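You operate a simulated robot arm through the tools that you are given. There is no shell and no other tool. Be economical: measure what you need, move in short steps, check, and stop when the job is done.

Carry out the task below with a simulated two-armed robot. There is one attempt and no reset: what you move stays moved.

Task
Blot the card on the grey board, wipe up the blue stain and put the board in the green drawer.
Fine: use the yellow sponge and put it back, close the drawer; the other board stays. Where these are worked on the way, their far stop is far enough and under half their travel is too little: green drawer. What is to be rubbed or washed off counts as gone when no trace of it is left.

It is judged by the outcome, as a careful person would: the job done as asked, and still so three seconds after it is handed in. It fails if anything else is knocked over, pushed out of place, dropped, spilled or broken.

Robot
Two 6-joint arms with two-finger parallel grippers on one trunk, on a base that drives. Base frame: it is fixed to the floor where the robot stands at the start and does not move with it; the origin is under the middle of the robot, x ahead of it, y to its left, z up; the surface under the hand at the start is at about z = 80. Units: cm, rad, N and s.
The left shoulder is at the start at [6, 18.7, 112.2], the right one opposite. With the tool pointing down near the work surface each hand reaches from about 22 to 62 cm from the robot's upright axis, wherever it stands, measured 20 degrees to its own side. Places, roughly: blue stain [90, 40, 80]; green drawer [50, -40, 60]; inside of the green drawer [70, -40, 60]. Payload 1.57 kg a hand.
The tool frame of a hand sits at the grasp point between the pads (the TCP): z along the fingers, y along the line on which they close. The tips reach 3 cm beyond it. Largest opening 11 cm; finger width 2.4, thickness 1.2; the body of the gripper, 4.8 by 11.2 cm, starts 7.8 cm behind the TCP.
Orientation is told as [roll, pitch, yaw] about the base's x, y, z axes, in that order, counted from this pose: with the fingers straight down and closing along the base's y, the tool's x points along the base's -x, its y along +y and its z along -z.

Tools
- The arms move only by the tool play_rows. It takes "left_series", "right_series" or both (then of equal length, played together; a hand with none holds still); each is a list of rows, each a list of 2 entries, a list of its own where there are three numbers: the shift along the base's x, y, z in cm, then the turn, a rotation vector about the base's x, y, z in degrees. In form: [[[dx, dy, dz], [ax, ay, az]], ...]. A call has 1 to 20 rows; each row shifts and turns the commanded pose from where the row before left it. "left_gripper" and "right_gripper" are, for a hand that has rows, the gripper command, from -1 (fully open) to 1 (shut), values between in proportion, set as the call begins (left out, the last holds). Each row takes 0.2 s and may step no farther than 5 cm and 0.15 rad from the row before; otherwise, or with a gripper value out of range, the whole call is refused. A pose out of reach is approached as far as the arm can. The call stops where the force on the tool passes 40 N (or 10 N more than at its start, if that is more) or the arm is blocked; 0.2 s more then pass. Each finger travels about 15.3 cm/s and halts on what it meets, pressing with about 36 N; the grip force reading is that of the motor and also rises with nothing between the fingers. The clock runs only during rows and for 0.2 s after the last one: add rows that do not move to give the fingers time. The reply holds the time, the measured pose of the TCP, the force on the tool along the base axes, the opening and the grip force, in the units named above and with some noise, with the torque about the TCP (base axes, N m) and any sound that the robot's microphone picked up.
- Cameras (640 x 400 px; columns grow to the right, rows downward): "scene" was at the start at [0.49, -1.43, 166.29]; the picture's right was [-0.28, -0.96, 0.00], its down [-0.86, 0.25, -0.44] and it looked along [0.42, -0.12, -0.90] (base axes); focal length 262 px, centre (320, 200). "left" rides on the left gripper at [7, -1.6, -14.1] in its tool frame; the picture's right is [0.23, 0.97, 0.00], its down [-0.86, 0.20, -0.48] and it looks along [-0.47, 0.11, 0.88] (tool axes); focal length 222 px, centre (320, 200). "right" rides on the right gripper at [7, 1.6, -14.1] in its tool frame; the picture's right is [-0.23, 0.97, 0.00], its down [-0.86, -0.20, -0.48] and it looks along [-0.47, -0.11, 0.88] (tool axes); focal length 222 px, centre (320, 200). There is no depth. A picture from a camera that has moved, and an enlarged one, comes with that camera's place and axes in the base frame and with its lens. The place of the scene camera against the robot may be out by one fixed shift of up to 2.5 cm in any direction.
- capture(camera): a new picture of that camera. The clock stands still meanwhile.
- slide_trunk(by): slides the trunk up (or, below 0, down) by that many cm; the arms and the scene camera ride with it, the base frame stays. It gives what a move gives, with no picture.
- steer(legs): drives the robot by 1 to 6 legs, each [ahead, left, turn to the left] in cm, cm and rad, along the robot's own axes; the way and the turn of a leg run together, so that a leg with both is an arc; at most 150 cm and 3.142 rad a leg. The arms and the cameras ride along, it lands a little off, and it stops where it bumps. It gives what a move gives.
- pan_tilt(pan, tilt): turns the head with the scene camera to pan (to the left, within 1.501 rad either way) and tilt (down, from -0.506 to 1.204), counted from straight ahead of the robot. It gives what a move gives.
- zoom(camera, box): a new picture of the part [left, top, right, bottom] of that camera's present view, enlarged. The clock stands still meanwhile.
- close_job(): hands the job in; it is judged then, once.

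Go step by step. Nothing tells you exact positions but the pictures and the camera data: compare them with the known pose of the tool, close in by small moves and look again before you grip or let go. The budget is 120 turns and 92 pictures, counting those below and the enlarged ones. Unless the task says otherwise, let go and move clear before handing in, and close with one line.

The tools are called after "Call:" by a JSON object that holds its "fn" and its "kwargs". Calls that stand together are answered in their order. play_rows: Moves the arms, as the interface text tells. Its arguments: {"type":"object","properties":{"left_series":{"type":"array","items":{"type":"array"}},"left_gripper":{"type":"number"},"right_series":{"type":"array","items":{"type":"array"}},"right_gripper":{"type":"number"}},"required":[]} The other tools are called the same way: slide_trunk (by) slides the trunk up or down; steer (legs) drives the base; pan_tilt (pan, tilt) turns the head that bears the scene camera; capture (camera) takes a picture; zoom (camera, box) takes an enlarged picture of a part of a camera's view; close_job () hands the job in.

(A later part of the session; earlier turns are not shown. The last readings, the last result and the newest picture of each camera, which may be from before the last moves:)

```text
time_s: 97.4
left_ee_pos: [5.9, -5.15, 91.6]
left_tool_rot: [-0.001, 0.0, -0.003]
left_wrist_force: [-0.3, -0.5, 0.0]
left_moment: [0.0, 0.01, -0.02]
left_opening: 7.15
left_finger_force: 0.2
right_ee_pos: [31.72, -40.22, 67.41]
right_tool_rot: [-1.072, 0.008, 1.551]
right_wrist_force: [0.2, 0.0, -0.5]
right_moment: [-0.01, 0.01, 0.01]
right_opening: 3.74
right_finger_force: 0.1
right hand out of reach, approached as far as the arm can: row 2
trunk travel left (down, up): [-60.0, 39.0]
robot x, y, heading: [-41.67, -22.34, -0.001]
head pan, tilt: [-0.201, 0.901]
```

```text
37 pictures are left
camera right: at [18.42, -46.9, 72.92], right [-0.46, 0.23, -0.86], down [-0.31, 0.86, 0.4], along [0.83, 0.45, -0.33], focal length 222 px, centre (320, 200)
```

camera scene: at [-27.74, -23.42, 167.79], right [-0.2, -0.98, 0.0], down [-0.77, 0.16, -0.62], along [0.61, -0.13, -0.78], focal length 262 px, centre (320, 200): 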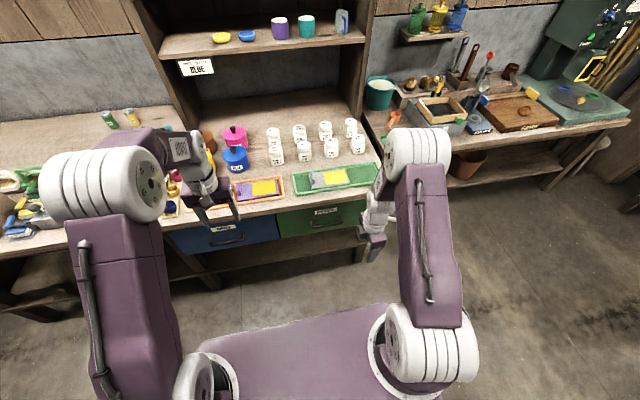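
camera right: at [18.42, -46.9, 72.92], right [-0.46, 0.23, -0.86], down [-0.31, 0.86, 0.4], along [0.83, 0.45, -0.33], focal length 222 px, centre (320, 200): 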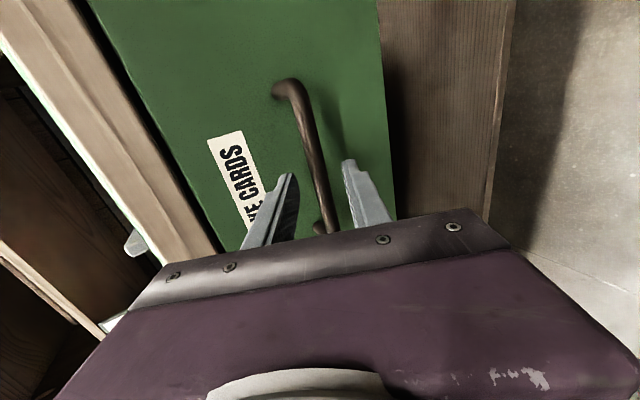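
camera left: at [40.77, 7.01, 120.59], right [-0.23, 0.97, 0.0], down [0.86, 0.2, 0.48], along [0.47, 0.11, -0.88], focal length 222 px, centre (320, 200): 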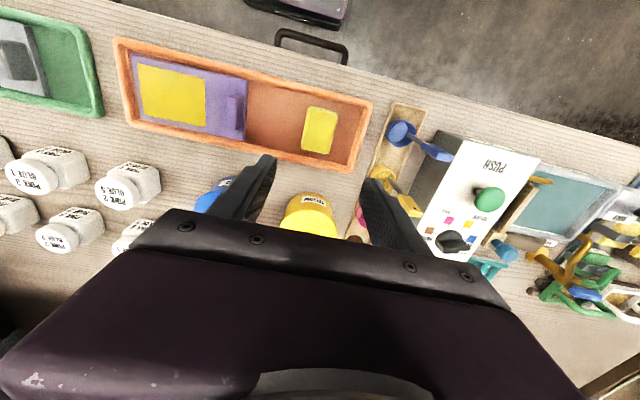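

The arm is at its reach limit, so I'll ease the base forward about 2 cm and then close.

Call:
{"fn": "steer", "kwargs": {"legs": [[1.6, 0, 0]]}}

Call:
{"fn": "play_rows", "kwargs": {"right_series": [[[0, 0, 0], [0, 0, 0]], [[0, 0, 0], [0, 0, 0]], [[0, 0, 0], [0, 0, 0]], [[0, 0, 0], [0, 0, 0]]], "right_gripper": 1}}

```text
time_s: 98.2
left_ee_pos: [7.31, -5.14, 91.51]
left_tool_rot: [0.0, -0.001, -0.005]
left_wrist_force: [-0.2, 0.1, -0.3]
left_moment: [0.02, 0.03, 0.02]
left_opening: 7.13
left_finger_force: 0.0
right_ee_pos: [33.29, -40.22, 67.48]
right_tool_rot: [-1.074, 0.007, 1.549]
right_wrist_force: [0.7, -0.5, 1.1]
right_moment: [-0.01, 0.01, 0.0]
right_opening: 3.74
right_finger_force: 0.1
trunk travel left (down, up): [-60.0, 39.0]
robot x, y, heading: [-40.32, -22.07, -0.0]
head pan, tilt: [-0.201, 0.901]
```

```text
time_s: 99.2
left_ee_pos: [7.5, -5.26, 91.43]
left_tool_rot: [0.001, 0.002, -0.006]
left_wrist_force: [-0.3, -0.5, 0.7]
left_moment: [0.04, -0.01, -0.02]
left_opening: 7.15
left_finger_force: 0.0
right_ee_pos: [33.12, -40.21, 66.76]
right_tool_rot: [-1.056, 0.007, 1.552]
right_wrist_force: [-14.8, 2.4, -22.9]
right_moment: [-0.04, 0.39, -0.18]
right_opening: 1.38
right_finger_force: 30.4
trunk travel left (down, up): [-60.0, 39.0]
robot x, y, heading: [-40.28, -22.09, -0.003]
head pan, tilt: [-0.201, 0.901]
```

The bar is gripped. I'll relax the vertical strain, then pull by backing the base.

Call:
{"fn": "play_rows", "kwargs": {"right_series": [[[-0.1, 0, -0.5], [0, 0, 0]], [[0, 0, 0], [0, 0, 0]]]}}

Call:
{"fn": "steer", "kwargs": {"legs": [[-8, 0, 0]]}}

Call:
{"fn": "capture", "kwargs": {"camera": "scene"}}

```text
time_s: 99.8
left_ee_pos: [7.63, -5.33, 91.42]
left_tool_rot: [0.001, 0.002, -0.006]
left_wrist_force: [0.6, -0.7, 0.3]
left_moment: [-0.01, 0.0, 0.01]
left_opening: 7.15
left_finger_force: 0.2
right_ee_pos: [33.2, -40.23, 66.73]
right_tool_rot: [-1.066, 0.006, 1.548]
right_wrist_force: [-8.8, -4.6, -16.8]
right_moment: [-0.12, 0.35, 0.02]
right_opening: 1.39
right_finger_force: 30.0
trunk travel left (down, up): [-60.0, 39.0]
robot x, y, heading: [-39.93, -22.16, 0.001]
head pan, tilt: [-0.201, 0.901]
```

```text
time_s: 100.9
left_ee_pos: [1.62, -4.75, 91.61]
left_tool_rot: [0.002, 0.001, 0.002]
left_wrist_force: [0.5, 0.7, -1.0]
left_moment: [0.02, 0.04, 0.01]
left_opening: 7.15
left_finger_force: 0.1
right_ee_pos: [27.23, -40.01, 66.82]
right_tool_rot: [-1.066, 0.008, 1.548]
right_wrist_force: [-1.4, -3.1, 9.7]
right_moment: [0.42, -0.06, 0.76]
right_opening: 1.39
right_finger_force: 29.5
trunk travel left (down, up): [-60.0, 39.0]
robot x, y, heading: [-45.78, -21.91, -0.001]
head pan, tilt: [-0.201, 0.901]
stopped in leg 1: the force on the tool passed its limit at 46 N (the readings are from after the stop); the commanded pose is now the measured one
```

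```text
36 pictures are left
camera scene: at [-43.94, -23.26, 152.79], right [-0.2, -0.98, 0.0], down [-0.77, 0.15, -0.62], along [0.61, -0.12, -0.78], focal length 262 px, centre (320, 200)
```

scene: 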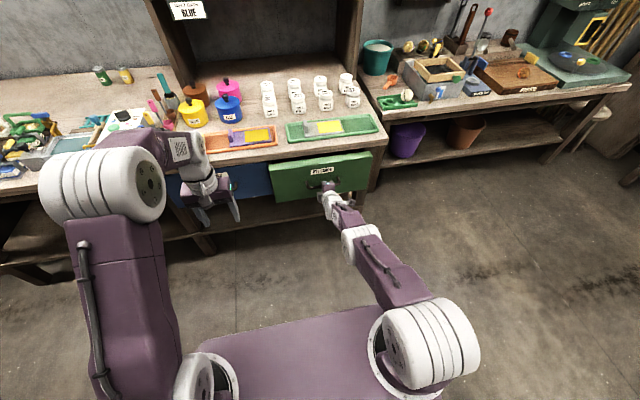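

The drawer is moving and is open about 6 cm. I'll continue pulling with slower arm motion.

Call:
{"fn": "play_rows", "kwargs": {"right_series": [[[-0.6, 0, 0], [0, 0, 0]], [[-0.7, 0, 0], [0, 0, 0]], [[-0.7, 0, 0], [0, 0, 0]], [[-0.7, 0, 0], [0, 0, 0]], [[-0.7, 0, 0], [0, 0, 0]], [[-0.7, 0, 0], [0, 0, 0]], [[-0.7, 0, 0], [0, 0, 0]], [[-0.7, 0, 0], [0, 0, 0]], [[-0.7, 0, 0], [0, 0, 0]], [[-0.7, 0, 0], [0, 0, 0]], [[-0.7, 0, 0], [0, 0, 0]], [[-0.7, 0, 0], [0, 0, 0]], [[-0.7, 0, 0], [0, 0, 0]], [[-0.7, 0, 0], [0, 0, 0]]]}}

```text
time_s: 103.9
left_ee_pos: [1.48, -4.81, 91.77]
left_tool_rot: [0.002, 0.0, 0.001]
left_wrist_force: [-0.2, 0.0, -0.7]
left_moment: [-0.01, -0.01, 0.02]
left_opening: 7.16
left_finger_force: 0.1
right_ee_pos: [17.4, -39.94, 66.85]
right_tool_rot: [-1.066, 0.006, 1.546]
right_wrist_force: [-0.1, -13.7, 24.5]
right_moment: [-0.04, -0.38, 0.19]
right_opening: 1.39
right_finger_force: 29.7
trunk travel left (down, up): [-60.0, 39.0]
robot x, y, heading: [-45.99, -21.99, 0.001]
head pan, tilt: [-0.201, 0.901]
```

It's open about 16 cm, so I'll relieve the side forces and keep pulling to the stop.

Call:
{"fn": "play_rows", "kwargs": {"right_series": [[[0, -0.2, 0.3], [0, 0, 0]], [[-0.6, 0, 0], [0, 0, 0]], [[-0.7, 0, 0], [0, 0, 0]], [[-0.7, 0, 0], [0, 0, 0]], [[-0.7, 0, 0], [0, 0, 0]], [[-0.7, 0, 0], [0, 0, 0]], [[-0.7, 0, 0], [0, 0, 0]], [[-0.7, 0, 0], [0, 0, 0]], [[-0.7, 0, 0], [0, 0, 0]], [[-0.7, 0, 0], [0, 0, 0]], [[-0.7, 0, 0], [0, 0, 0]], [[-0.7, 0, 0], [0, 0, 0]], [[-0.7, 0, 0], [0, 0, 0]], [[-0.7, 0, 0], [0, 0, 0]], [[-0.7, 0, 0], [0, 0, 0]]]}}

Call:
{"fn": "capture", "kwargs": {"camera": "scene"}}

```text
time_s: 107.1
left_ee_pos: [1.39, -4.52, 91.66]
left_tool_rot: [-0.002, -0.004, 0.002]
left_wrist_force: [0.0, 0.4, -0.3]
left_moment: [0.0, 0.01, 0.0]
left_opening: 7.13
left_finger_force: 0.1
right_ee_pos: [15.53, -40.04, 66.81]
right_tool_rot: [-1.067, 0.008, 1.549]
right_wrist_force: [1.3, 15.7, 28.2]
right_moment: [0.41, -0.46, 0.33]
right_opening: 1.38
right_finger_force: 30.1
right hand out of reach, approached as far as the arm can: row 5, 6, 7, 8, 9, 10, 11, 12, 13, 14, 15
trunk travel left (down, up): [-60.0, 39.0]
robot x, y, heading: [-46.27, -22.2, 0.005]
head pan, tilt: [-0.201, 0.901]
```

```text
35 pictures are left
camera scene: at [-44.39, -22.9, 152.82], right [-0.2, -0.98, 0.0], down [-0.77, 0.15, -0.62], along [0.61, -0.12, -0.78], focal length 262 px, centre (320, 200)
```

scene: 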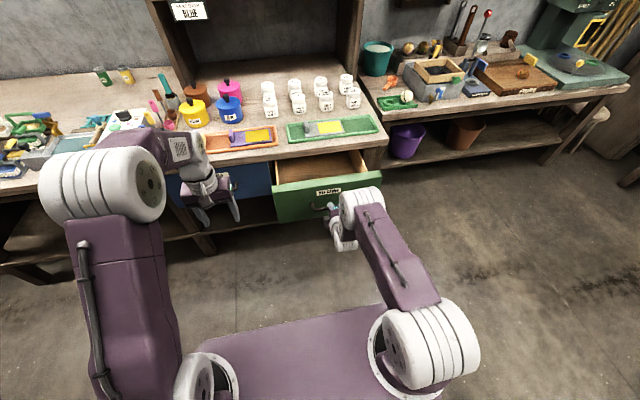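

The arm is at its inner limit with the drawer open about 18 cm. I'll back the base for the rest.

Call:
{"fn": "steer", "kwargs": {"legs": [[-5, 0, 0]]}}

Call:
{"fn": "steer", "kwargs": {"legs": [[-5, 0, 0]]}}

```text
time_s: 107.8
left_ee_pos: [1.46, -4.64, 91.4]
left_tool_rot: [0.0, 0.001, 0.006]
left_wrist_force: [0.2, -0.1, 0.2]
left_moment: [-0.01, 0.03, -0.03]
left_opening: 7.16
left_finger_force: 0.1
right_ee_pos: [15.78, -40.05, 66.89]
right_tool_rot: [-1.07, 0.007, 1.552]
right_wrist_force: [-1.6, 0.8, 4.8]
right_moment: [-0.19, 0.01, -0.46]
right_opening: 1.4
right_finger_force: 29.7
trunk travel left (down, up): [-60.0, 39.0]
robot x, y, heading: [-46.31, -21.89, 0.005]
head pan, tilt: [-0.201, 0.901]
stopped in leg 1: the robot was blocked; the commanded pose is now the measured one
```

```text
time_s: 108.5
left_ee_pos: [1.39, -4.3, 91.56]
left_tool_rot: [0.001, 0.004, 0.007]
left_wrist_force: [-0.7, -0.3, -0.4]
left_moment: [-0.03, -0.01, 0.01]
left_opening: 7.17
left_finger_force: 0.0
right_ee_pos: [15.83, -39.92, 66.82]
right_tool_rot: [-1.071, 0.008, 1.551]
right_wrist_force: [-1.4, -0.9, -0.3]
right_moment: [0.16, -0.03, 0.13]
right_opening: 1.37
right_finger_force: 29.9
trunk travel left (down, up): [-60.0, 39.0]
robot x, y, heading: [-46.21, -22.1, 0.012]
head pan, tilt: [-0.201, 0.901]
stopped in leg 1: the robot was blocked; the commanded pose is now the measured one
```

The drawer seems to be at its stop, open about 17.5 cm. I'll release the handle and back away.

Call:
{"fn": "play_rows", "kwargs": {"right_series": [[[0, 0, 0], [0, 0, 0]], [[0, 0, 0], [0, 0, 0]]], "right_gripper": 0.3}}

Call:
{"fn": "steer", "kwargs": {"legs": [[-12, 0, -0.01]]}}

Call:
{"fn": "capture", "kwargs": {"camera": "scene"}}

```text
time_s: 109.1
left_ee_pos: [1.4, -4.43, 91.5]
left_tool_rot: [0.003, 0.002, 0.007]
left_wrist_force: [0.7, 0.4, -0.5]
left_moment: [0.0, 0.03, -0.01]
left_opening: 7.17
left_finger_force: 0.0
right_ee_pos: [16.01, -39.92, 66.93]
right_tool_rot: [-1.071, 0.008, 1.55]
right_wrist_force: [-0.4, -0.9, 0.0]
right_moment: [-0.03, 0.0, 0.01]
right_opening: 3.86
right_finger_force: 0.0
trunk travel left (down, up): [-60.0, 39.0]
robot x, y, heading: [-46.17, -21.79, 0.007]
head pan, tilt: [-0.201, 0.901]
```

```text
time_s: 109.8
left_ee_pos: [1.35, -4.38, 91.45]
left_tool_rot: [0.001, 0.005, 0.008]
left_wrist_force: [0.3, 0.2, 0.2]
left_moment: [-0.03, -0.02, -0.03]
left_opening: 7.16
left_finger_force: 0.1
right_ee_pos: [15.94, -39.71, 66.81]
right_tool_rot: [-1.071, 0.007, 1.553]
right_wrist_force: [0.7, -1.5, 0.1]
right_moment: [0.0, 0.02, -0.01]
right_opening: 3.84
right_finger_force: 0.1
trunk travel left (down, up): [-60.0, 39.0]
robot x, y, heading: [-45.88, -22.41, 0.009]
head pan, tilt: [-0.201, 0.901]
stopped in leg 1: the robot was blocked; the commanded pose is now the measured one
```

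```text
34 pictures are left
camera scene: at [-43.99, -23.17, 152.79], right [-0.19, -0.98, 0.0], down [-0.77, 0.15, -0.62], along [0.61, -0.12, -0.78], focal length 262 px, centre (320, 200)
```

scene: 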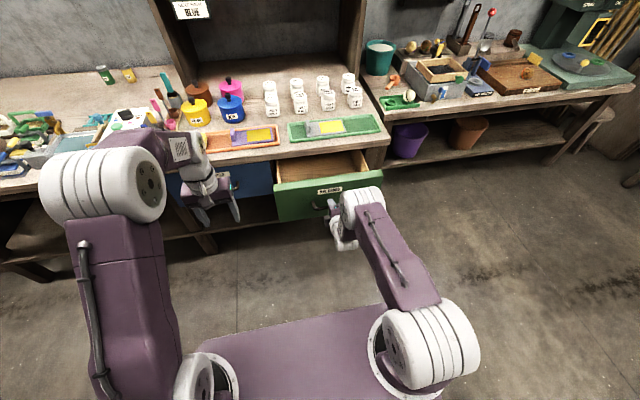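

The base is blocked behind (not by the drawer), and about 17.5 cm may not be enough travel. I'll rotate the hand more upright around the bar so the arm can pull closer in.

Call:
{"fn": "play_rows", "kwargs": {"right_series": [[[0.14, -0.1, 0.14], [0, 6, 0]], [[0.14, 0, 0.14], [0, 6, 0]], [[0.14, 0, 0.14], [0, 6, 0]], [[0.14, 0, 0.14], [0, 6, 0]], [[0.14, 0, 0.14], [0, 6, 0]], [[0.14, 0, 0.14], [0, 6, 0]], [[0, 0, 0], [0, 0, 0]]], "right_gripper": 0.4}}

Call:
{"fn": "capture", "kwargs": {"camera": "right"}}

```text
time_s: 111.4
left_ee_pos: [1.33, -4.35, 91.49]
left_tool_rot: [0.002, 0.001, 0.009]
left_wrist_force: [0.2, 0.3, 0.2]
left_moment: [-0.01, 0.01, 0.02]
left_opening: 7.13
left_finger_force: 0.1
right_ee_pos: [16.54, -39.15, 67.62]
right_tool_rot: [-0.522, -0.015, 1.578]
right_wrist_force: [-0.1, 0.4, -0.3]
right_moment: [0.02, -0.04, 0.03]
right_opening: 3.29
right_finger_force: 0.0
right hand out of reach, approached as far as the arm can: row 6
trunk travel left (down, up): [-60.0, 39.0]
robot x, y, heading: [-45.59, -21.68, 0.016]
head pan, tilt: [-0.201, 0.901]
```

```text
33 pictures are left
camera right: at [8.18, -46.33, 79.08], right [-0.85, 0.23, -0.48], down [-0.07, 0.85, 0.53], along [0.53, 0.48, -0.7], focal length 222 px, centre (320, 200)
```

right: 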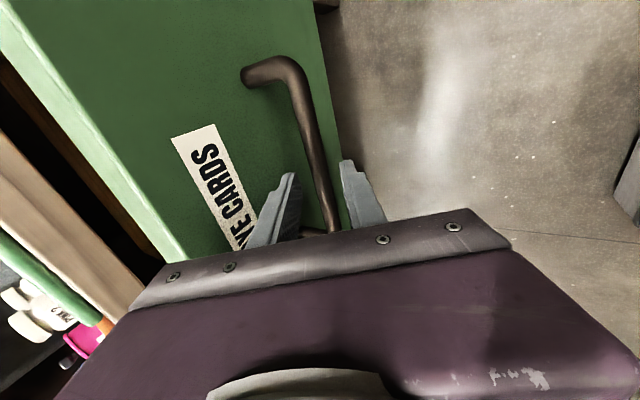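

I'll lift off the handle instead and pull the front panel from the inside with a vertical hand, which has a larger inward range.

Call:
{"fn": "play_rows", "kwargs": {"right_series": [[[0, 0, 1.5], [0, 0, 0]], [[-0.3, 0, 2], [0, 0, 0]], [[-0.5, 0, 3], [0, 0, 0]], [[0, 0, 4], [0, 0, 0]], [[0, 0, 4], [0, 0, 0]], [[0, 0, 0], [0, 0, 0]]]}}

Call:
{"fn": "slide_trunk", "kwargs": {"by": 15}}

Call:
{"fn": "play_rows", "kwargs": {"right_series": [[[0, 0, 0], [0, 8, 0]], [[0, 0, 0], [0, 8, 0]], [[0, 0, 0], [0, 8, 0]], [[0, 0, 0], [0, 6, 0]], [[0, 0, 0], [0, 0, -8]], [[0, 0, 0], [0, 0, -8]], [[0, 0, 0], [0, 0, -8]], [[0, 0, 0], [0, 0, -8]], [[0, 0, 0], [0, 0, -8]], [[0, 0, 0], [0, 0, -8]], [[0, 0, 0], [0, 0, -8]], [[0, 0, 0], [0, 0, -8]], [[0, 0, 0], [0, 0, -8]], [[0, 0, 0], [0, 0, -8]], [[0, 0, 0], [0, 0, -8]], [[0, 0, 0], [0, 0, -2]], [[0, 0, 0], [0, 0, 0]]], "right_gripper": 1}}

```text
time_s: 112.8
left_ee_pos: [1.4, -4.38, 91.44]
left_tool_rot: [0.001, 0.002, 0.008]
left_wrist_force: [-0.3, -0.3, 0.1]
left_moment: [0.03, 0.02, 0.01]
left_opening: 7.15
left_finger_force: 0.1
right_ee_pos: [15.75, -39.07, 81.37]
right_tool_rot: [-0.468, -0.022, 1.58]
right_wrist_force: [0.2, 0.7, 0.3]
right_moment: [0.01, -0.02, 0.02]
right_opening: 3.31
right_finger_force: 0.1
right hand out of reach, approached as far as the arm can: row 1
trunk travel left (down, up): [-60.0, 39.0]
robot x, y, heading: [-46.17, -22.18, 0.009]
head pan, tilt: [-0.201, 0.901]
```

```text
time_s: 114.6
left_ee_pos: [1.27, -4.33, 106.42]
left_tool_rot: [0.001, 0.005, 0.008]
left_wrist_force: [0.7, -0.2, 0.1]
left_moment: [-0.03, 0.0, 0.0]
left_opening: 7.15
left_finger_force: 0.0
right_ee_pos: [15.72, -39.11, 96.37]
right_tool_rot: [-0.469, -0.021, 1.581]
right_wrist_force: [-0.7, 0.4, 0.9]
right_moment: [-0.01, 0.0, 0.02]
right_opening: 3.31
right_finger_force: 0.0
trunk travel left (down, up): [-75.0, 24.0]
robot x, y, heading: [-45.94, -22.29, 0.009]
head pan, tilt: [-0.201, 0.901]
```

```text
time_s: 118.2
left_ee_pos: [1.39, -4.32, 106.52]
left_tool_rot: [0.002, 0.001, 0.009]
left_wrist_force: [-0.1, -0.3, 0.9]
left_moment: [0.01, 0.02, 0.02]
left_opening: 7.16
left_finger_force: 0.0
right_ee_pos: [13.03, -39.13, 97.23]
right_tool_rot: [0.054, -0.024, -0.002]
right_wrist_force: [-0.8, -0.2, 0.0]
right_moment: [-0.02, 0.03, 0.02]
right_opening: 0.0
right_finger_force: 21.1
right hand out of reach, approached as far as the arm can: row 4
trunk travel left (down, up): [-75.0, 24.0]
robot x, y, heading: [-45.81, -22.06, 0.008]
head pan, tilt: [-0.201, 0.901]
```

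Now I'll drive forward a little and look into the drawer from above.

Call:
{"fn": "steer", "kwargs": {"legs": [[12, 0, -0.008]]}}

Call:
{"fn": "play_rows", "kwargs": {"right_series": [[[1.5, -1, 0], [-3, 1.4, 0]], [[0, 0, 0], [0, 0, 0]]]}}

Call:
{"fn": "capture", "kwargs": {"camera": "right"}}

Call:
{"fn": "pan_tilt", "kwargs": {"pan": -0.3, "tilt": 1.0}}

Call:
{"fn": "capture", "kwargs": {"camera": "scene"}}

```text
time_s: 119.4
left_ee_pos: [13.35, -4.3, 106.64]
left_tool_rot: [0.001, 0.003, 0.003]
left_wrist_force: [-0.3, 0.7, -0.3]
left_moment: [-0.03, 0.01, 0.01]
left_opening: 7.16
left_finger_force: 0.1
right_ee_pos: [24.74, -39.4, 97.2]
right_tool_rot: [0.054, -0.025, -0.006]
right_wrist_force: [-1.1, 0.3, -0.3]
right_moment: [0.0, -0.02, 0.0]
right_opening: 0.0
right_finger_force: 21.2
trunk travel left (down, up): [-75.0, 24.0]
robot x, y, heading: [-34.01, -22.31, 0.007]
head pan, tilt: [-0.201, 0.901]
```

```text
time_s: 120.0
left_ee_pos: [13.48, -4.51, 106.38]
left_tool_rot: [0.0, 0.002, 0.003]
left_wrist_force: [0.5, -0.2, -0.4]
left_moment: [0.02, -0.02, -0.04]
left_opening: 7.19
left_finger_force: 0.1
right_ee_pos: [26.24, -40.37, 97.18]
right_tool_rot: [-0.001, 0.001, -0.008]
right_wrist_force: [0.2, -0.4, 0.9]
right_moment: [0.02, 0.01, 0.01]
right_opening: 0.02
right_finger_force: 21.9
trunk travel left (down, up): [-75.0, 24.0]
robot x, y, heading: [-33.96, -21.81, 0.005]
head pan, tilt: [-0.201, 0.901]
```

```text
32 pictures are left
camera right: at [19.16, -38.8, 111.48], right [0.23, 0.97, 0.0], down [0.85, -0.21, 0.48], along [0.47, -0.11, -0.88], focal length 222 px, centre (320, 200)
```

right: 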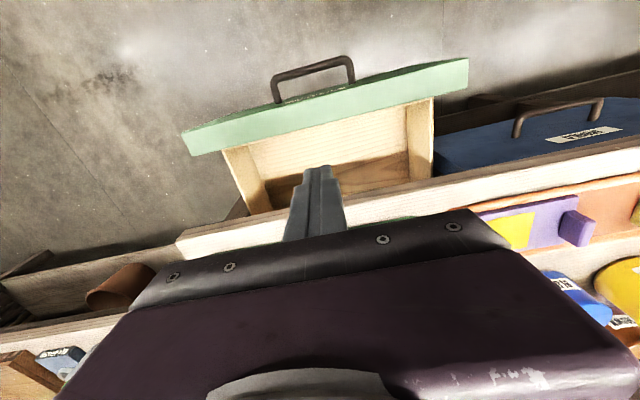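

```text
time_s: 120.7
left_ee_pos: [13.41, -4.43, 106.53]
left_tool_rot: [0.001, 0.001, 0.005]
left_wrist_force: [0.2, -1.3, -0.2]
left_moment: [0.04, -0.02, 0.01]
left_opening: 7.15
left_finger_force: 0.1
right_ee_pos: [26.15, -40.43, 97.25]
right_tool_rot: [0.002, -0.002, -0.008]
right_wrist_force: [-0.7, -0.5, 0.0]
right_moment: [0.02, 0.01, -0.02]
right_opening: 0.0
right_finger_force: 21.4
trunk travel left (down, up): [-75.0, 24.0]
robot x, y, heading: [-34.08, -21.59, 0.003]
head pan, tilt: [-0.3, 1.0]
```

```text
31 pictures are left
camera scene: at [-32.74, -23.66, 167.07], right [-0.29, -0.96, 0.0], down [-0.81, 0.24, -0.54], along [0.52, -0.16, -0.84], focal length 262 px, centre (320, 200)
```

scene: 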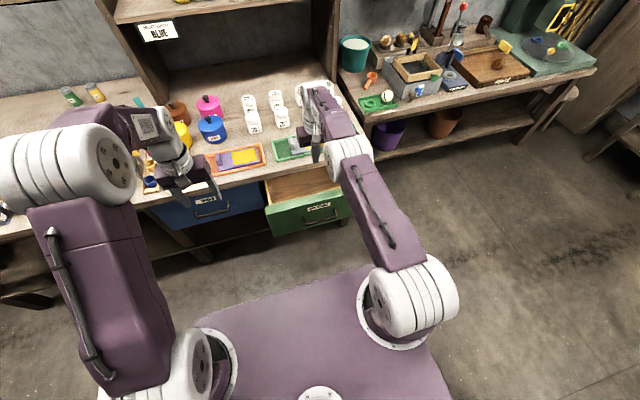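

The drawer's inside spans y -56 to -24. I'll lower the closed fingers just behind the front panel and draw it toward me.

Call:
{"fn": "play_rows", "kwargs": {"right_series": [[[1.5, 0, -4], [0, 0, 0.4]], [[0, 0, -5], [0, 0, 0]], [[0, 0, -5], [0, 0, 0]], [[0, 0, -5], [0, 0, 0]], [[0, 0, -4.5], [0, 0, 0]], [[0, 0, 0], [0, 0, 0]]]}}

Call:
{"fn": "play_rows", "kwargs": {"right_series": [[[-1, 0, 0], [0, 0, 0]], [[-1, 0, 0], [0, 0, 0]], [[-1, 0, 0], [0, 0, 0]], [[-1, 0, 0], [0, 0, 0]], [[-1, 0, 0], [0, 0, 0]], [[-1, 0, 0], [0, 0, 0]], [[-1, 0, 0], [0, 0, 0]]]}}

Call:
{"fn": "capture", "kwargs": {"camera": "scene"}}

```text
time_s: 121.9
left_ee_pos: [13.21, -4.45, 106.41]
left_tool_rot: [0.003, 0.002, 0.004]
left_wrist_force: [0.0, 0.3, 0.6]
left_moment: [0.0, 0.0, -0.02]
left_opening: 7.16
left_finger_force: 0.1
right_ee_pos: [22.81, -40.6, 78.62]
right_tool_rot: [0.001, -0.022, -0.001]
right_wrist_force: [-1.4, 2.4, 10.4]
right_moment: [0.08, 0.12, 0.02]
right_opening: 0.01
right_finger_force: 20.9
right hand out of reach, approached as far as the arm can: row 1, 2, 3, 4, 5
trunk travel left (down, up): [-75.0, 24.0]
robot x, y, heading: [-34.26, -21.65, 0.005]
head pan, tilt: [-0.3, 1.0]
stopped in row 6 (right hand): the force on the tool passed its limit at 62 N (the readings are from after the stop); the commanded pose is now the measured one
```

```text
time_s: 123.5
left_ee_pos: [13.2, -4.55, 106.57]
left_tool_rot: [0.0, 0.002, 0.003]
left_wrist_force: [-0.1, -0.2, 0.2]
left_moment: [0.05, 0.01, -0.02]
left_opening: 7.16
left_finger_force: 0.0
right_ee_pos: [15.74, -40.53, 78.58]
right_tool_rot: [0.002, -0.019, 0.0]
right_wrist_force: [0.5, -4.1, 15.6]
right_moment: [-0.2, 0.13, 0.07]
right_opening: 0.0
right_finger_force: 21.5
trunk travel left (down, up): [-75.0, 24.0]
robot x, y, heading: [-33.9, -22.13, 0.002]
head pan, tilt: [-0.3, 1.0]
```

```text
30 pictures are left
camera scene: at [-33.01, -23.67, 167.07], right [-0.29, -0.96, 0.0], down [-0.8, 0.25, -0.54], along [0.52, -0.16, -0.84], focal length 262 px, centre (320, 200)
```

scene: 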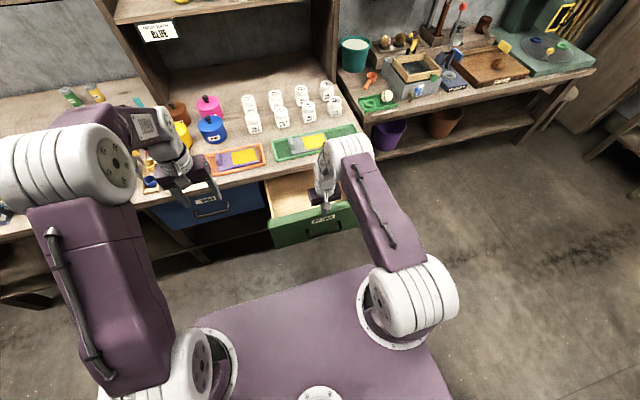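

The hand ran short of reach and came down on top of the panel. I'll lift, drive closer, and insert properly behind the panel.

Call:
{"fn": "play_rows", "kwargs": {"right_series": [[[0, 0, 3], [0, 0, 0]], [[0, 0, 4], [0, 0, 0]], [[0, 0, 4], [0, 0, 0]]]}}

Call:
{"fn": "steer", "kwargs": {"legs": [[11, 0, 0]]}}

Call:
{"fn": "capture", "kwargs": {"camera": "right"}}

```text
time_s: 124.3
left_ee_pos: [13.39, -4.51, 106.48]
left_tool_rot: [0.002, 0.001, 0.003]
left_wrist_force: [0.1, -0.4, 0.3]
left_moment: [-0.02, 0.02, -0.03]
left_opening: 7.17
left_finger_force: 0.0
right_ee_pos: [15.63, -40.49, 89.59]
right_tool_rot: [0.001, -0.017, 0.0]
right_wrist_force: [-0.1, 0.3, 0.4]
right_moment: [-0.01, 0.0, 0.0]
right_opening: 0.0
right_finger_force: 21.2
trunk travel left (down, up): [-75.0, 24.0]
robot x, y, heading: [-33.85, -21.95, -0.0]
head pan, tilt: [-0.3, 1.0]
```

```text
time_s: 125.5
left_ee_pos: [24.31, -4.41, 106.53]
left_tool_rot: [0.002, 0.001, 0.004]
left_wrist_force: [0.9, -0.2, 0.4]
left_moment: [-0.03, -0.02, 0.0]
left_opening: 7.15
left_finger_force: 0.1
right_ee_pos: [26.51, -40.36, 89.56]
right_tool_rot: [0.001, -0.02, 0.0]
right_wrist_force: [-0.1, 0.1, -0.3]
right_moment: [0.01, -0.03, -0.03]
right_opening: 0.0
right_finger_force: 21.8
trunk travel left (down, up): [-75.0, 24.0]
robot x, y, heading: [-23.02, -22.14, 0.007]
head pan, tilt: [-0.3, 1.0]
```

```text
29 pictures are left
camera right: at [19.3, -38.86, 103.7], right [0.23, 0.97, 0.01], down [0.85, -0.2, 0.49], along [0.48, -0.11, -0.87], focal length 222 px, centre (320, 200)
```

right: 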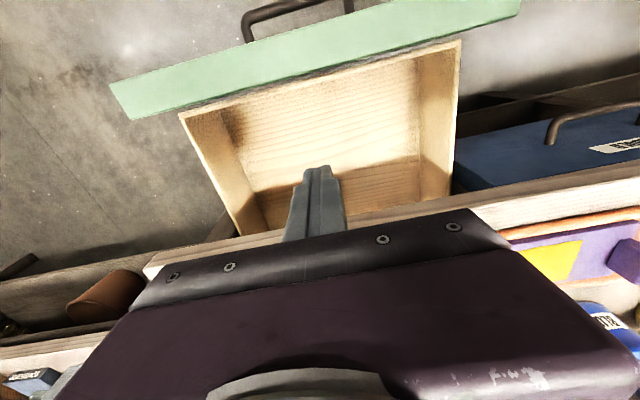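

The drawer opened further. The panel's inner face is at x≈20, so I'll insert the fingers at x≈25.

Call:
{"fn": "play_rows", "kwargs": {"right_series": [[[-0.5, 0, -4], [0, 1, 0]], [[0, 0, -4], [0, 0, 0]], [[0, 0, -4], [0, 0, 0]], [[0, 0, -4.5], [0, 0, 0]], [[0, 0, 0], [0, 0, 0]]]}}

Call:
{"fn": "play_rows", "kwargs": {"right_series": [[[-1, 0, 0], [0, 0, 0]], [[-1, 0, 0], [0, 0, 0]], [[-1, 0, 0], [0, 0, 0]], [[-1, 0, 0], [0, 0, 0]], [[-1, 0, 0], [0, 0, 0]], [[-1, 0, 0], [0, 0, 0]], [[-1, 0, 0], [0, 0, 0]], [[-1, 0, 0], [0, 0, 0]], [[-1, 0, 0], [0, 0, 0]], [[-1, 0, 0], [0, 0, 0]], [[-1, 0, 0], [0, 0, 0]], [[-1, 0, 0], [0, 0, 0]]]}}

Call:
{"fn": "capture", "kwargs": {"camera": "scene"}}

```text
time_s: 126.7
left_ee_pos: [24.41, -4.48, 106.58]
left_tool_rot: [0.002, 0.001, 0.004]
left_wrist_force: [0.1, -0.2, -0.4]
left_moment: [0.03, 0.01, 0.0]
left_opening: 7.14
left_finger_force: 0.0
right_ee_pos: [26.2, -40.24, 73.24]
right_tool_rot: [0.001, -0.001, 0.0]
right_wrist_force: [-0.1, 0.6, 0.4]
right_moment: [-0.01, -0.02, 0.02]
right_opening: 0.0
right_finger_force: 20.9
trunk travel left (down, up): [-75.0, 24.0]
robot x, y, heading: [-22.73, -21.64, 0.001]
head pan, tilt: [-0.3, 1.0]
```

```text
time_s: 129.3
left_ee_pos: [24.39, -4.43, 106.52]
left_tool_rot: [0.003, 0.002, 0.004]
left_wrist_force: [-0.4, -0.1, -0.2]
left_moment: [0.03, -0.01, -0.02]
left_opening: 7.15
left_finger_force: 0.1
right_ee_pos: [13.96, -40.4, 73.08]
right_tool_rot: [0.003, 0.002, 0.0]
right_wrist_force: [1.0, -0.2, 0.0]
right_moment: [0.01, 0.0, 0.0]
right_opening: 0.0
right_finger_force: 21.5
trunk travel left (down, up): [-75.0, 24.0]
robot x, y, heading: [-22.9, -21.86, 0.006]
head pan, tilt: [-0.3, 1.0]
```

```text
28 pictures are left
camera scene: at [-21.8, -23.64, 167.07], right [-0.29, -0.96, 0.0], down [-0.8, 0.25, -0.54], along [0.52, -0.16, -0.84], focal length 262 px, centre (320, 200)
```

scene: 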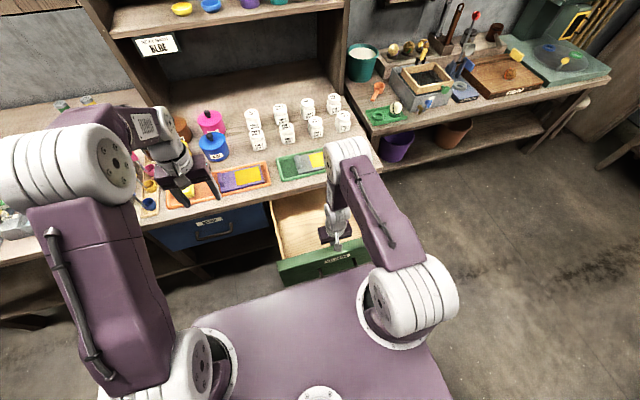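

Pulling from the inside works; the drawer is open about 25 cm. I'll continue toward its stop.

Call:
{"fn": "play_rows", "kwargs": {"right_series": [[[-1, 0, 0], [0, 0, 0]], [[-1, 0, 0], [0, 0, 0]], [[-1, 0, 0], [0, 0, 0]], [[-1, 0, 0], [0, 0, 0]], [[-1, 0, 0], [0, 0, 0]], [[-1, 0, 0], [0, 0, 0]]]}}

Call:
{"fn": "steer", "kwargs": {"legs": [[-8, 0, 0]]}}

Call:
{"fn": "capture", "kwargs": {"camera": "scene"}}

```text
time_s: 130.7
left_ee_pos: [24.51, -4.45, 106.59]
left_tool_rot: [0.002, 0.002, 0.004]
left_wrist_force: [-0.6, 0.1, -0.1]
left_moment: [0.01, 0.01, 0.01]
left_opening: 7.14
left_finger_force: 0.1
right_ee_pos: [8.02, -40.29, 72.99]
right_tool_rot: [0.002, 0.0, -0.001]
right_wrist_force: [0.5, -0.3, 0.2]
right_moment: [-0.06, 0.04, 0.01]
right_opening: 0.02
right_finger_force: 21.6
trunk travel left (down, up): [-75.0, 24.0]
robot x, y, heading: [-23.5, -21.93, -0.003]
head pan, tilt: [-0.3, 1.0]
```

```text
time_s: 131.6
left_ee_pos: [20.33, -4.41, 106.62]
left_tool_rot: [0.002, 0.001, 0.005]
left_wrist_force: [-1.8, 0.1, -0.4]
left_moment: [-0.01, -0.1, -0.01]
left_opening: 7.17
left_finger_force: 0.0
right_ee_pos: [5.83, -40.35, 73.08]
right_tool_rot: [0.001, -0.049, -0.001]
right_wrist_force: [25.1, 5.2, -11.9]
right_moment: [-0.19, 0.43, -0.23]
right_opening: 0.0
right_finger_force: 21.1
trunk travel left (down, up): [-75.0, 24.0]
robot x, y, heading: [-27.19, -21.95, 0.009]
head pan, tilt: [-0.3, 1.0]
stopped in leg 1: the force on the tool passed its limit at 69 N (the readings are from after the stop); the commanded pose is now the measured one
```

```text
27 pictures are left
camera scene: at [-25.84, -23.72, 167.04], right [-0.29, -0.96, 0.0], down [-0.81, 0.24, -0.54], along [0.52, -0.16, -0.84], focal length 262 px, centre (320, 200)
```

scene: 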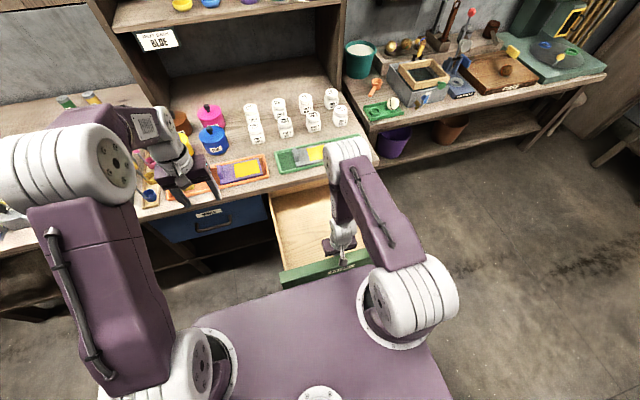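

The drawer hit its far stop at about 33 cm. To let the base get near the board I'll push the front back in roughly 9 cm, which still leaves it well past half open.

Call:
{"fn": "play_rows", "kwargs": {"right_series": [[[0.8, 0, 1], [0, 2.8, 0]], [[0, 0, 5], [0, 0, 0]], [[0, 0, 5], [0, 0, 0]], [[0, 0, 4], [0, 0, 0]]]}}

Call:
{"fn": "steer", "kwargs": {"legs": [[-14, 0, 0]]}}

Call:
{"fn": "capture", "kwargs": {"camera": "right"}}

```text
time_s: 132.6
left_ee_pos: [20.33, -4.33, 106.66]
left_tool_rot: [0.002, 0.002, 0.004]
left_wrist_force: [0.1, -0.3, 0.9]
left_moment: [0.01, 0.01, 0.02]
left_opening: 7.14
left_finger_force: 0.0
right_ee_pos: [5.84, -40.35, 87.96]
right_tool_rot: [0.002, 0.018, 0.0]
right_wrist_force: [-0.2, -0.5, -1.0]
right_moment: [0.01, 0.02, 0.01]
right_opening: 0.02
right_finger_force: 21.7
trunk travel left (down, up): [-75.0, 24.0]
robot x, y, heading: [-26.78, -21.78, 0.004]
head pan, tilt: [-0.3, 1.0]
```

```text
time_s: 133.9
left_ee_pos: [6.68, -4.57, 106.39]
left_tool_rot: [0.004, 0.006, 0.004]
left_wrist_force: [0.7, -0.1, 0.3]
left_moment: [0.01, 0.0, 0.0]
left_opening: 7.15
left_finger_force: 0.1
right_ee_pos: [-7.96, -40.54, 87.81]
right_tool_rot: [-0.001, 0.019, -0.001]
right_wrist_force: [-0.1, 0.0, 0.5]
right_moment: [0.02, 0.02, 0.0]
right_opening: 0.02
right_finger_force: 21.4
trunk travel left (down, up): [-75.0, 24.0]
robot x, y, heading: [-41.12, -21.85, 0.002]
head pan, tilt: [-0.3, 1.0]
```

```text
26 pictures are left
camera right: at [-14.68, -38.93, 102.16], right [0.23, 0.97, 0.0], down [0.86, -0.2, 0.46], along [0.45, -0.11, -0.89], focal length 222 px, centre (320, 200)
```

right: 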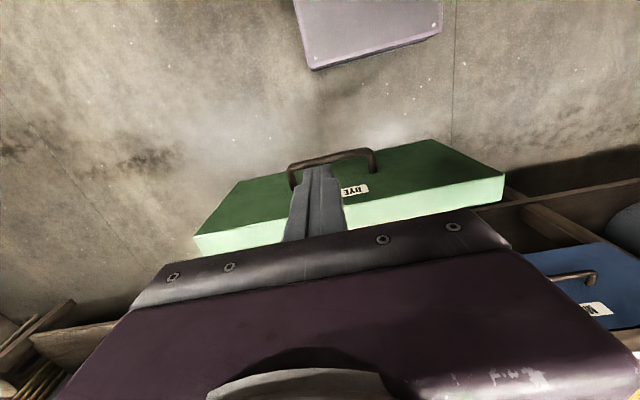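

The bar is at x≈-4. I'll lower in front of it and push forward about 9–10 cm.

Call:
{"fn": "play_rows", "kwargs": {"right_series": [[[-1, 0, -4], [0, -1, 0]], [[0, 0, -4.8], [0, 0, 0]], [[0, 0, -4.8], [0, 0, 0]], [[0, 0, -4.8], [0, 0, 0]], [[0, 0, -2], [0, 0, 0]], [[0, 0, 0], [0, 0, 0]]]}}

Call:
{"fn": "play_rows", "kwargs": {"right_series": [[[1, 0, 0], [0, 0, 0]], [[1, 0, 0], [0, 0, 0]], [[1, 0, 0], [0, 0, 0]], [[1, 0, 0], [0, 0, 0]], [[1, 0, 0], [0, 0, 0]], [[1, 0, 0], [0, 0, 0]], [[1, 0, 0], [0, 0, 0]], [[1, 0, 0], [0, 0, 0]], [[1, 0, 0], [0, 0, 0]], [[1, 0, 0], [0, 0, 0]], [[1, 0, 0], [0, 0, 0]], [[1, 0, 0], [0, 0, 0]], [[0, 0, 0], [0, 0, 0]]]}}

Call:
{"fn": "capture", "kwargs": {"camera": "right"}}

```text
time_s: 135.3
left_ee_pos: [6.49, -4.47, 106.5]
left_tool_rot: [0.0, 0.004, 0.005]
left_wrist_force: [-0.1, -0.6, -0.1]
left_moment: [-0.02, -0.01, -0.02]
left_opening: 7.17
left_finger_force: 0.1
right_ee_pos: [-9.39, -40.69, 67.6]
right_tool_rot: [0.001, 0.001, 0.0]
right_wrist_force: [0.3, -0.2, -0.4]
right_moment: [-0.02, 0.0, 0.04]
right_opening: 0.0
right_finger_force: 21.7
trunk travel left (down, up): [-75.0, 24.0]
robot x, y, heading: [-41.22, -21.85, 0.008]
head pan, tilt: [-0.3, 1.0]
```

```text
time_s: 138.2
left_ee_pos: [6.52, -4.57, 106.42]
left_tool_rot: [0.003, 0.004, 0.003]
left_wrist_force: [-0.7, 0.7, 0.2]
left_moment: [0.0, 0.0, 0.04]
left_opening: 7.16
left_finger_force: 0.0
right_ee_pos: [3.15, -40.63, 67.52]
right_tool_rot: [0.002, 0.0, 0.0]
right_wrist_force: [0.1, -0.2, 0.0]
right_moment: [-0.01, 0.02, 0.03]
right_opening: 0.0
right_finger_force: 21.6
trunk travel left (down, up): [-75.0, 24.0]
robot x, y, heading: [-41.12, -22.18, -0.002]
head pan, tilt: [-0.3, 1.0]
```

```text
25 pictures are left
camera right: at [-4.04, -38.95, 81.73], right [0.23, 0.97, 0.0], down [0.85, -0.2, 0.48], along [0.47, -0.11, -0.88], focal length 222 px, centre (320, 200)
```

right: 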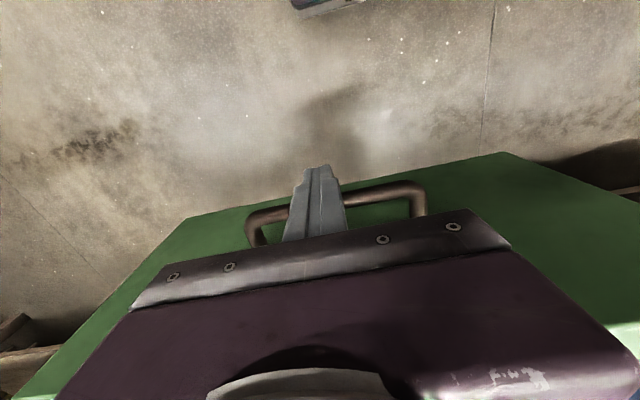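

The drawer is still open about 30 cm. I'll push 5 more, then raise the hand and move to the board.

Call:
{"fn": "play_rows", "kwargs": {"right_series": [[[1, 0, 0], [0, 0, 0]], [[1, 0, 0], [0, 0, 0]], [[1, 0, 0], [0, 0, 0]], [[1, 0, 0], [0, 0, 0]], [[1, 0, 0], [0, 0, 0]], [[-1, 0, 0], [0, 0, 0]], [[-2, 0, 0], [0, 0, 0]], [[0, 0, 4], [0, 0, 0]], [[0, 0, 5], [0, 0, 0]], [[0, 0, 5], [0, 0, 0]], [[0, 0, 5], [0, 0, 0]], [[0, 0, 5], [0, 0, 0]], [[0, 0, 5], [0, 0, 0]], [[0, 0, 5], [0, 0, 0]], [[0, 0, 5], [0, 0, 0]]]}}

Call:
{"fn": "steer", "kwargs": {"legs": [[27, 0, 0]]}}

Call:
{"fn": "play_rows", "kwargs": {"right_series": [[[5, 0, 0], [0, 0, 0]], [[4, 1.5, 0], [0, 0, 0]], [[4, 1, 0], [0, 0, 0]]], "right_gripper": -0.2}}

Call:
{"fn": "capture", "kwargs": {"camera": "right"}}

Call:
{"fn": "capture", "kwargs": {"camera": "scene"}}

```text
time_s: 141.3
left_ee_pos: [6.45, -4.58, 106.53]
left_tool_rot: [0.001, 0.001, 0.004]
left_wrist_force: [-0.3, 0.0, 0.3]
left_moment: [0.01, 0.0, 0.0]
left_opening: 7.13
left_finger_force: 0.0
right_ee_pos: [4.58, -40.1, 106.54]
right_tool_rot: [-0.001, 0.002, -0.001]
right_wrist_force: [0.1, -0.1, 0.1]
right_moment: [-0.02, -0.01, 0.02]
right_opening: 0.02
right_finger_force: 22.0
trunk travel left (down, up): [-75.0, 24.0]
robot x, y, heading: [-40.98, -21.8, 0.01]
head pan, tilt: [-0.3, 1.0]
```

```text
time_s: 143.3
left_ee_pos: [33.61, -4.65, 106.5]
left_tool_rot: [0.002, 0.002, -0.001]
left_wrist_force: [-0.5, 0.3, 0.3]
left_moment: [-0.02, 0.0, -0.03]
left_opening: 7.16
left_finger_force: 0.0
right_ee_pos: [31.66, -40.17, 106.68]
right_tool_rot: [0.0, 0.001, -0.003]
right_wrist_force: [-0.5, 0.2, -0.8]
right_moment: [0.01, 0.01, -0.05]
right_opening: 0.0
right_finger_force: 21.5
trunk travel left (down, up): [-75.0, 24.0]
robot x, y, heading: [-13.76, -22.12, 0.001]
head pan, tilt: [-0.3, 1.0]
```

```text
time_s: 144.1
left_ee_pos: [33.84, -4.67, 106.36]
left_tool_rot: [0.002, 0.006, 0.001]
left_wrist_force: [0.2, -0.5, 0.3]
left_moment: [-0.01, 0.02, 0.01]
left_opening: 7.17
left_finger_force: 0.0
right_ee_pos: [44.79, -38.02, 106.35]
right_tool_rot: [-0.001, 0.005, -0.004]
right_wrist_force: [-0.1, -0.3, 0.2]
right_moment: [-0.02, 0.03, 0.01]
right_opening: 6.6
right_finger_force: 0.0
trunk travel left (down, up): [-75.0, 24.0]
robot x, y, heading: [-13.73, -21.88, -0.0]
head pan, tilt: [-0.3, 1.0]
```

```text
24 pictures are left
camera right: at [37.93, -36.4, 120.56], right [0.23, 0.97, 0.0], down [0.86, -0.2, 0.47], along [0.46, -0.11, -0.88], focal length 222 px, centre (320, 200)
```

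right: 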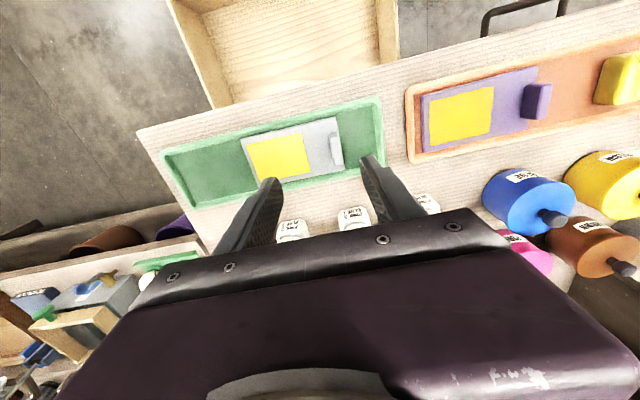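

```text
23 pictures are left
camera scene: at [-12.32, -23.65, 167.07], right [-0.29, -0.96, 0.0], down [-0.81, 0.25, -0.54], along [0.51, -0.16, -0.84], focal length 262 px, centre (320, 200)
```

scene: 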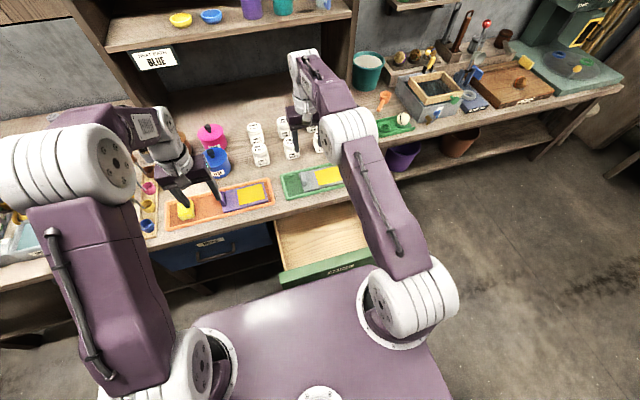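

The board's handle is at about (48, -36.4). I'll position above it.

Call:
{"fn": "play_rows", "kwargs": {"right_series": [[[3.2, 1.6, -2], [0, 0, 0]], [[0, 0, -5], [0, 0, 0]], [[0, 0, -5], [0, 0, 0]], [[0, 0, -2], [0, 0, 0]], [[0, 0, 0], [0, 0, 0]]], "right_gripper": -0.1}}

Call:
{"fn": "capture", "kwargs": {"camera": "right"}}

```text
time_s: 145.3
left_ee_pos: [33.51, -4.71, 106.55]
left_tool_rot: [0.002, 0.004, 0.0]
left_wrist_force: [0.8, 0.9, 0.6]
left_moment: [-0.01, 0.04, 0.0]
left_opening: 7.15
left_finger_force: 0.0
right_ee_pos: [45.23, -36.58, 92.26]
right_tool_rot: [0.001, 0.0, -0.004]
right_wrist_force: [-0.4, 0.4, 0.6]
right_moment: [0.02, 0.03, 0.0]
right_opening: 6.08
right_finger_force: 0.1
right hand out of reach, approached as far as the arm can: row 1
trunk travel left (down, up): [-75.0, 24.0]
robot x, y, heading: [-13.93, -21.7, -0.002]
head pan, tilt: [-0.3, 1.0]
```

```text
22 pictures are left
camera right: at [38.3, -34.91, 106.52], right [0.23, 0.97, 0.0], down [0.85, -0.2, 0.48], along [0.47, -0.11, -0.88], focal length 222 px, centre (320, 200)
```

right: 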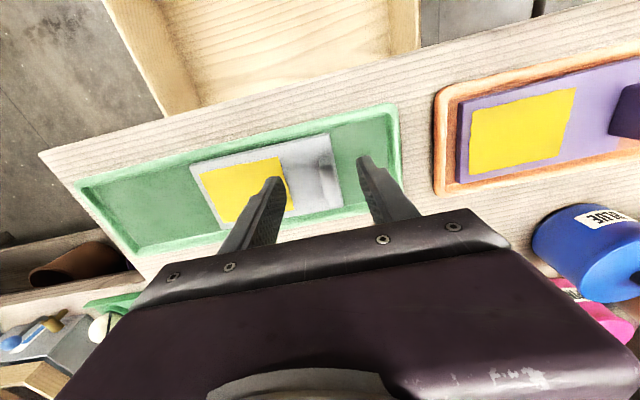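

The handle's centre is at x≈47.2. I'll nudge the base forward and lower with a narrower opening.

Call:
{"fn": "steer", "kwargs": {"legs": [[2.5, 0, 0]]}}

Call:
{"fn": "play_rows", "kwargs": {"right_series": [[[0, 0.2, -2], [0, 0, 0]], [[0, 0, -2], [0, 0, 0]], [[0, 0, 0], [0, 0, 0]]], "right_gripper": 0.2}}

Call:
{"fn": "capture", "kwargs": {"camera": "right"}}

```text
time_s: 146.1
left_ee_pos: [35.7, -4.69, 106.62]
left_tool_rot: [0.003, -0.003, 0.001]
left_wrist_force: [-0.5, -0.3, -1.0]
left_moment: [-0.03, -0.06, 0.01]
left_opening: 7.16
left_finger_force: 0.0
right_ee_pos: [47.48, -36.43, 92.62]
right_tool_rot: [-0.001, -0.004, -0.003]
right_wrist_force: [-0.3, -0.9, 0.1]
right_moment: [-0.03, -0.07, -0.01]
right_opening: 6.03
right_finger_force: 0.0
trunk travel left (down, up): [-75.0, 24.0]
robot x, y, heading: [-11.15, -22.18, -0.003]
head pan, tilt: [-0.3, 1.0]
```

```text
time_s: 146.9
left_ee_pos: [36.26, -4.68, 106.5]
left_tool_rot: [0.001, 0.002, 0.001]
left_wrist_force: [0.8, -0.5, -0.1]
left_moment: [0.01, 0.01, -0.01]
left_opening: 7.14
left_finger_force: 0.0
right_ee_pos: [47.65, -36.31, 88.24]
right_tool_rot: [-0.001, 0.001, -0.004]
right_wrist_force: [0.2, 0.3, -0.4]
right_moment: [-0.01, 0.0, 0.02]
right_opening: 4.41
right_finger_force: 0.1
trunk travel left (down, up): [-75.0, 24.0]
robot x, y, heading: [-11.13, -21.83, -0.002]
head pan, tilt: [-0.3, 1.0]
```

```text
21 pictures are left
camera right: at [40.71, -34.74, 102.5], right [0.23, 0.97, 0.0], down [0.85, -0.2, 0.48], along [0.46, -0.11, -0.88], focal length 222 px, centre (320, 200)
```

right: 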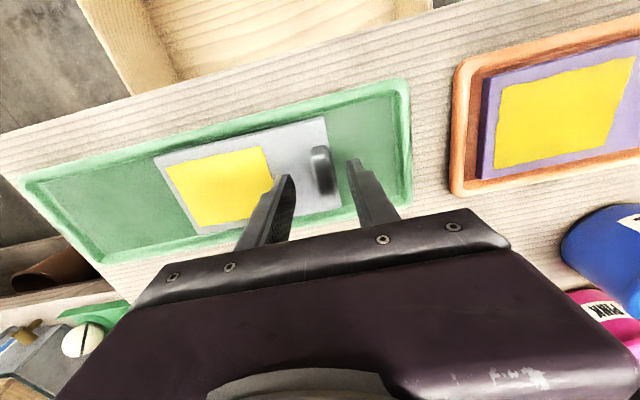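

The handle is centred between the fingers. I'll lower to just above the board and grip it.

Call:
{"fn": "play_rows", "kwargs": {"right_series": [[[0, 0, -1], [0, 0, 0]], [[0, 0, -1.1], [0, 0, 0]], [[0, 0, 0], [0, 0, 0]]]}}

Call:
{"fn": "play_rows", "kwargs": {"right_series": [[[0, 0, 0], [0, 0, 0]], [[0, 0, 0], [0, 0, 0]], [[0, 0, 0], [0, 0, 0]]], "right_gripper": 1}}

Call:
{"fn": "play_rows", "kwargs": {"right_series": [[[0, 0, 1], [0, 0, 0]], [[0, 0, 2], [0, 0, 0]], [[0, 0, 3], [0, 0, 0]], [[0, 0, 4], [0, 0, 0]], [[0, 0, 0], [0, 0, 0]]]}}

Call:
{"fn": "capture", "kwargs": {"camera": "right"}}

```text
time_s: 147.7
left_ee_pos: [36.16, -4.61, 106.45]
left_tool_rot: [0.004, 0.003, 0.0]
left_wrist_force: [0.3, 0.1, 0.6]
left_moment: [0.0, 0.02, -0.02]
left_opening: 7.16
left_finger_force: 0.1
right_ee_pos: [47.31, -36.32, 86.29]
right_tool_rot: [0.001, 0.0, -0.003]
right_wrist_force: [0.9, 0.6, -0.4]
right_moment: [-0.03, 0.04, -0.02]
right_opening: 4.36
right_finger_force: 0.1
trunk travel left (down, up): [-75.0, 24.0]
robot x, y, heading: [-11.36, -22.04, 0.001]
head pan, tilt: [-0.3, 1.0]
```

```text
time_s: 148.5
left_ee_pos: [36.09, -4.64, 106.42]
left_tool_rot: [0.0, 0.004, 0.0]
left_wrist_force: [-0.4, 1.0, 0.3]
left_moment: [-0.03, -0.02, -0.03]
left_opening: 7.14
left_finger_force: 0.0
right_ee_pos: [47.43, -36.4, 86.18]
right_tool_rot: [-0.001, -0.001, -0.003]
right_wrist_force: [0.4, 0.2, 1.6]
right_moment: [-0.02, 0.0, -0.09]
right_opening: 1.54
right_finger_force: 31.3
trunk travel left (down, up): [-75.0, 24.0]
robot x, y, heading: [-11.41, -21.89, 0.004]
head pan, tilt: [-0.3, 1.0]
```

```text
time_s: 149.7
left_ee_pos: [36.25, -4.7, 106.46]
left_tool_rot: [0.002, 0.003, -0.001]
left_wrist_force: [0.2, -0.2, 0.0]
left_moment: [0.03, 0.0, 0.0]
left_opening: 7.17
left_finger_force: 0.0
right_ee_pos: [47.64, -36.4, 96.21]
right_tool_rot: [0.0, 0.0, -0.003]
right_wrist_force: [-1.0, 0.1, -1.7]
right_moment: [0.09, 0.03, 0.0]
right_opening: 1.56
right_finger_force: 31.2
trunk travel left (down, up): [-75.0, 24.0]
robot x, y, heading: [-11.39, -22.38, 0.002]
head pan, tilt: [-0.3, 1.0]
```

```text
20 pictures are left
camera right: at [40.74, -34.81, 110.44], right [0.23, 0.97, 0.0], down [0.85, -0.2, 0.48], along [0.46, -0.11, -0.88], focal length 222 px, centre (320, 200)
```

right: 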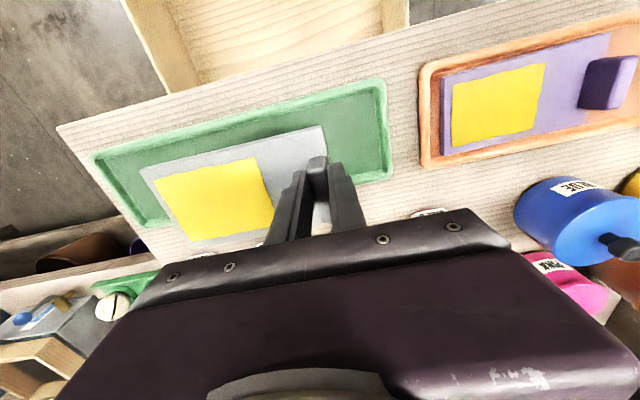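

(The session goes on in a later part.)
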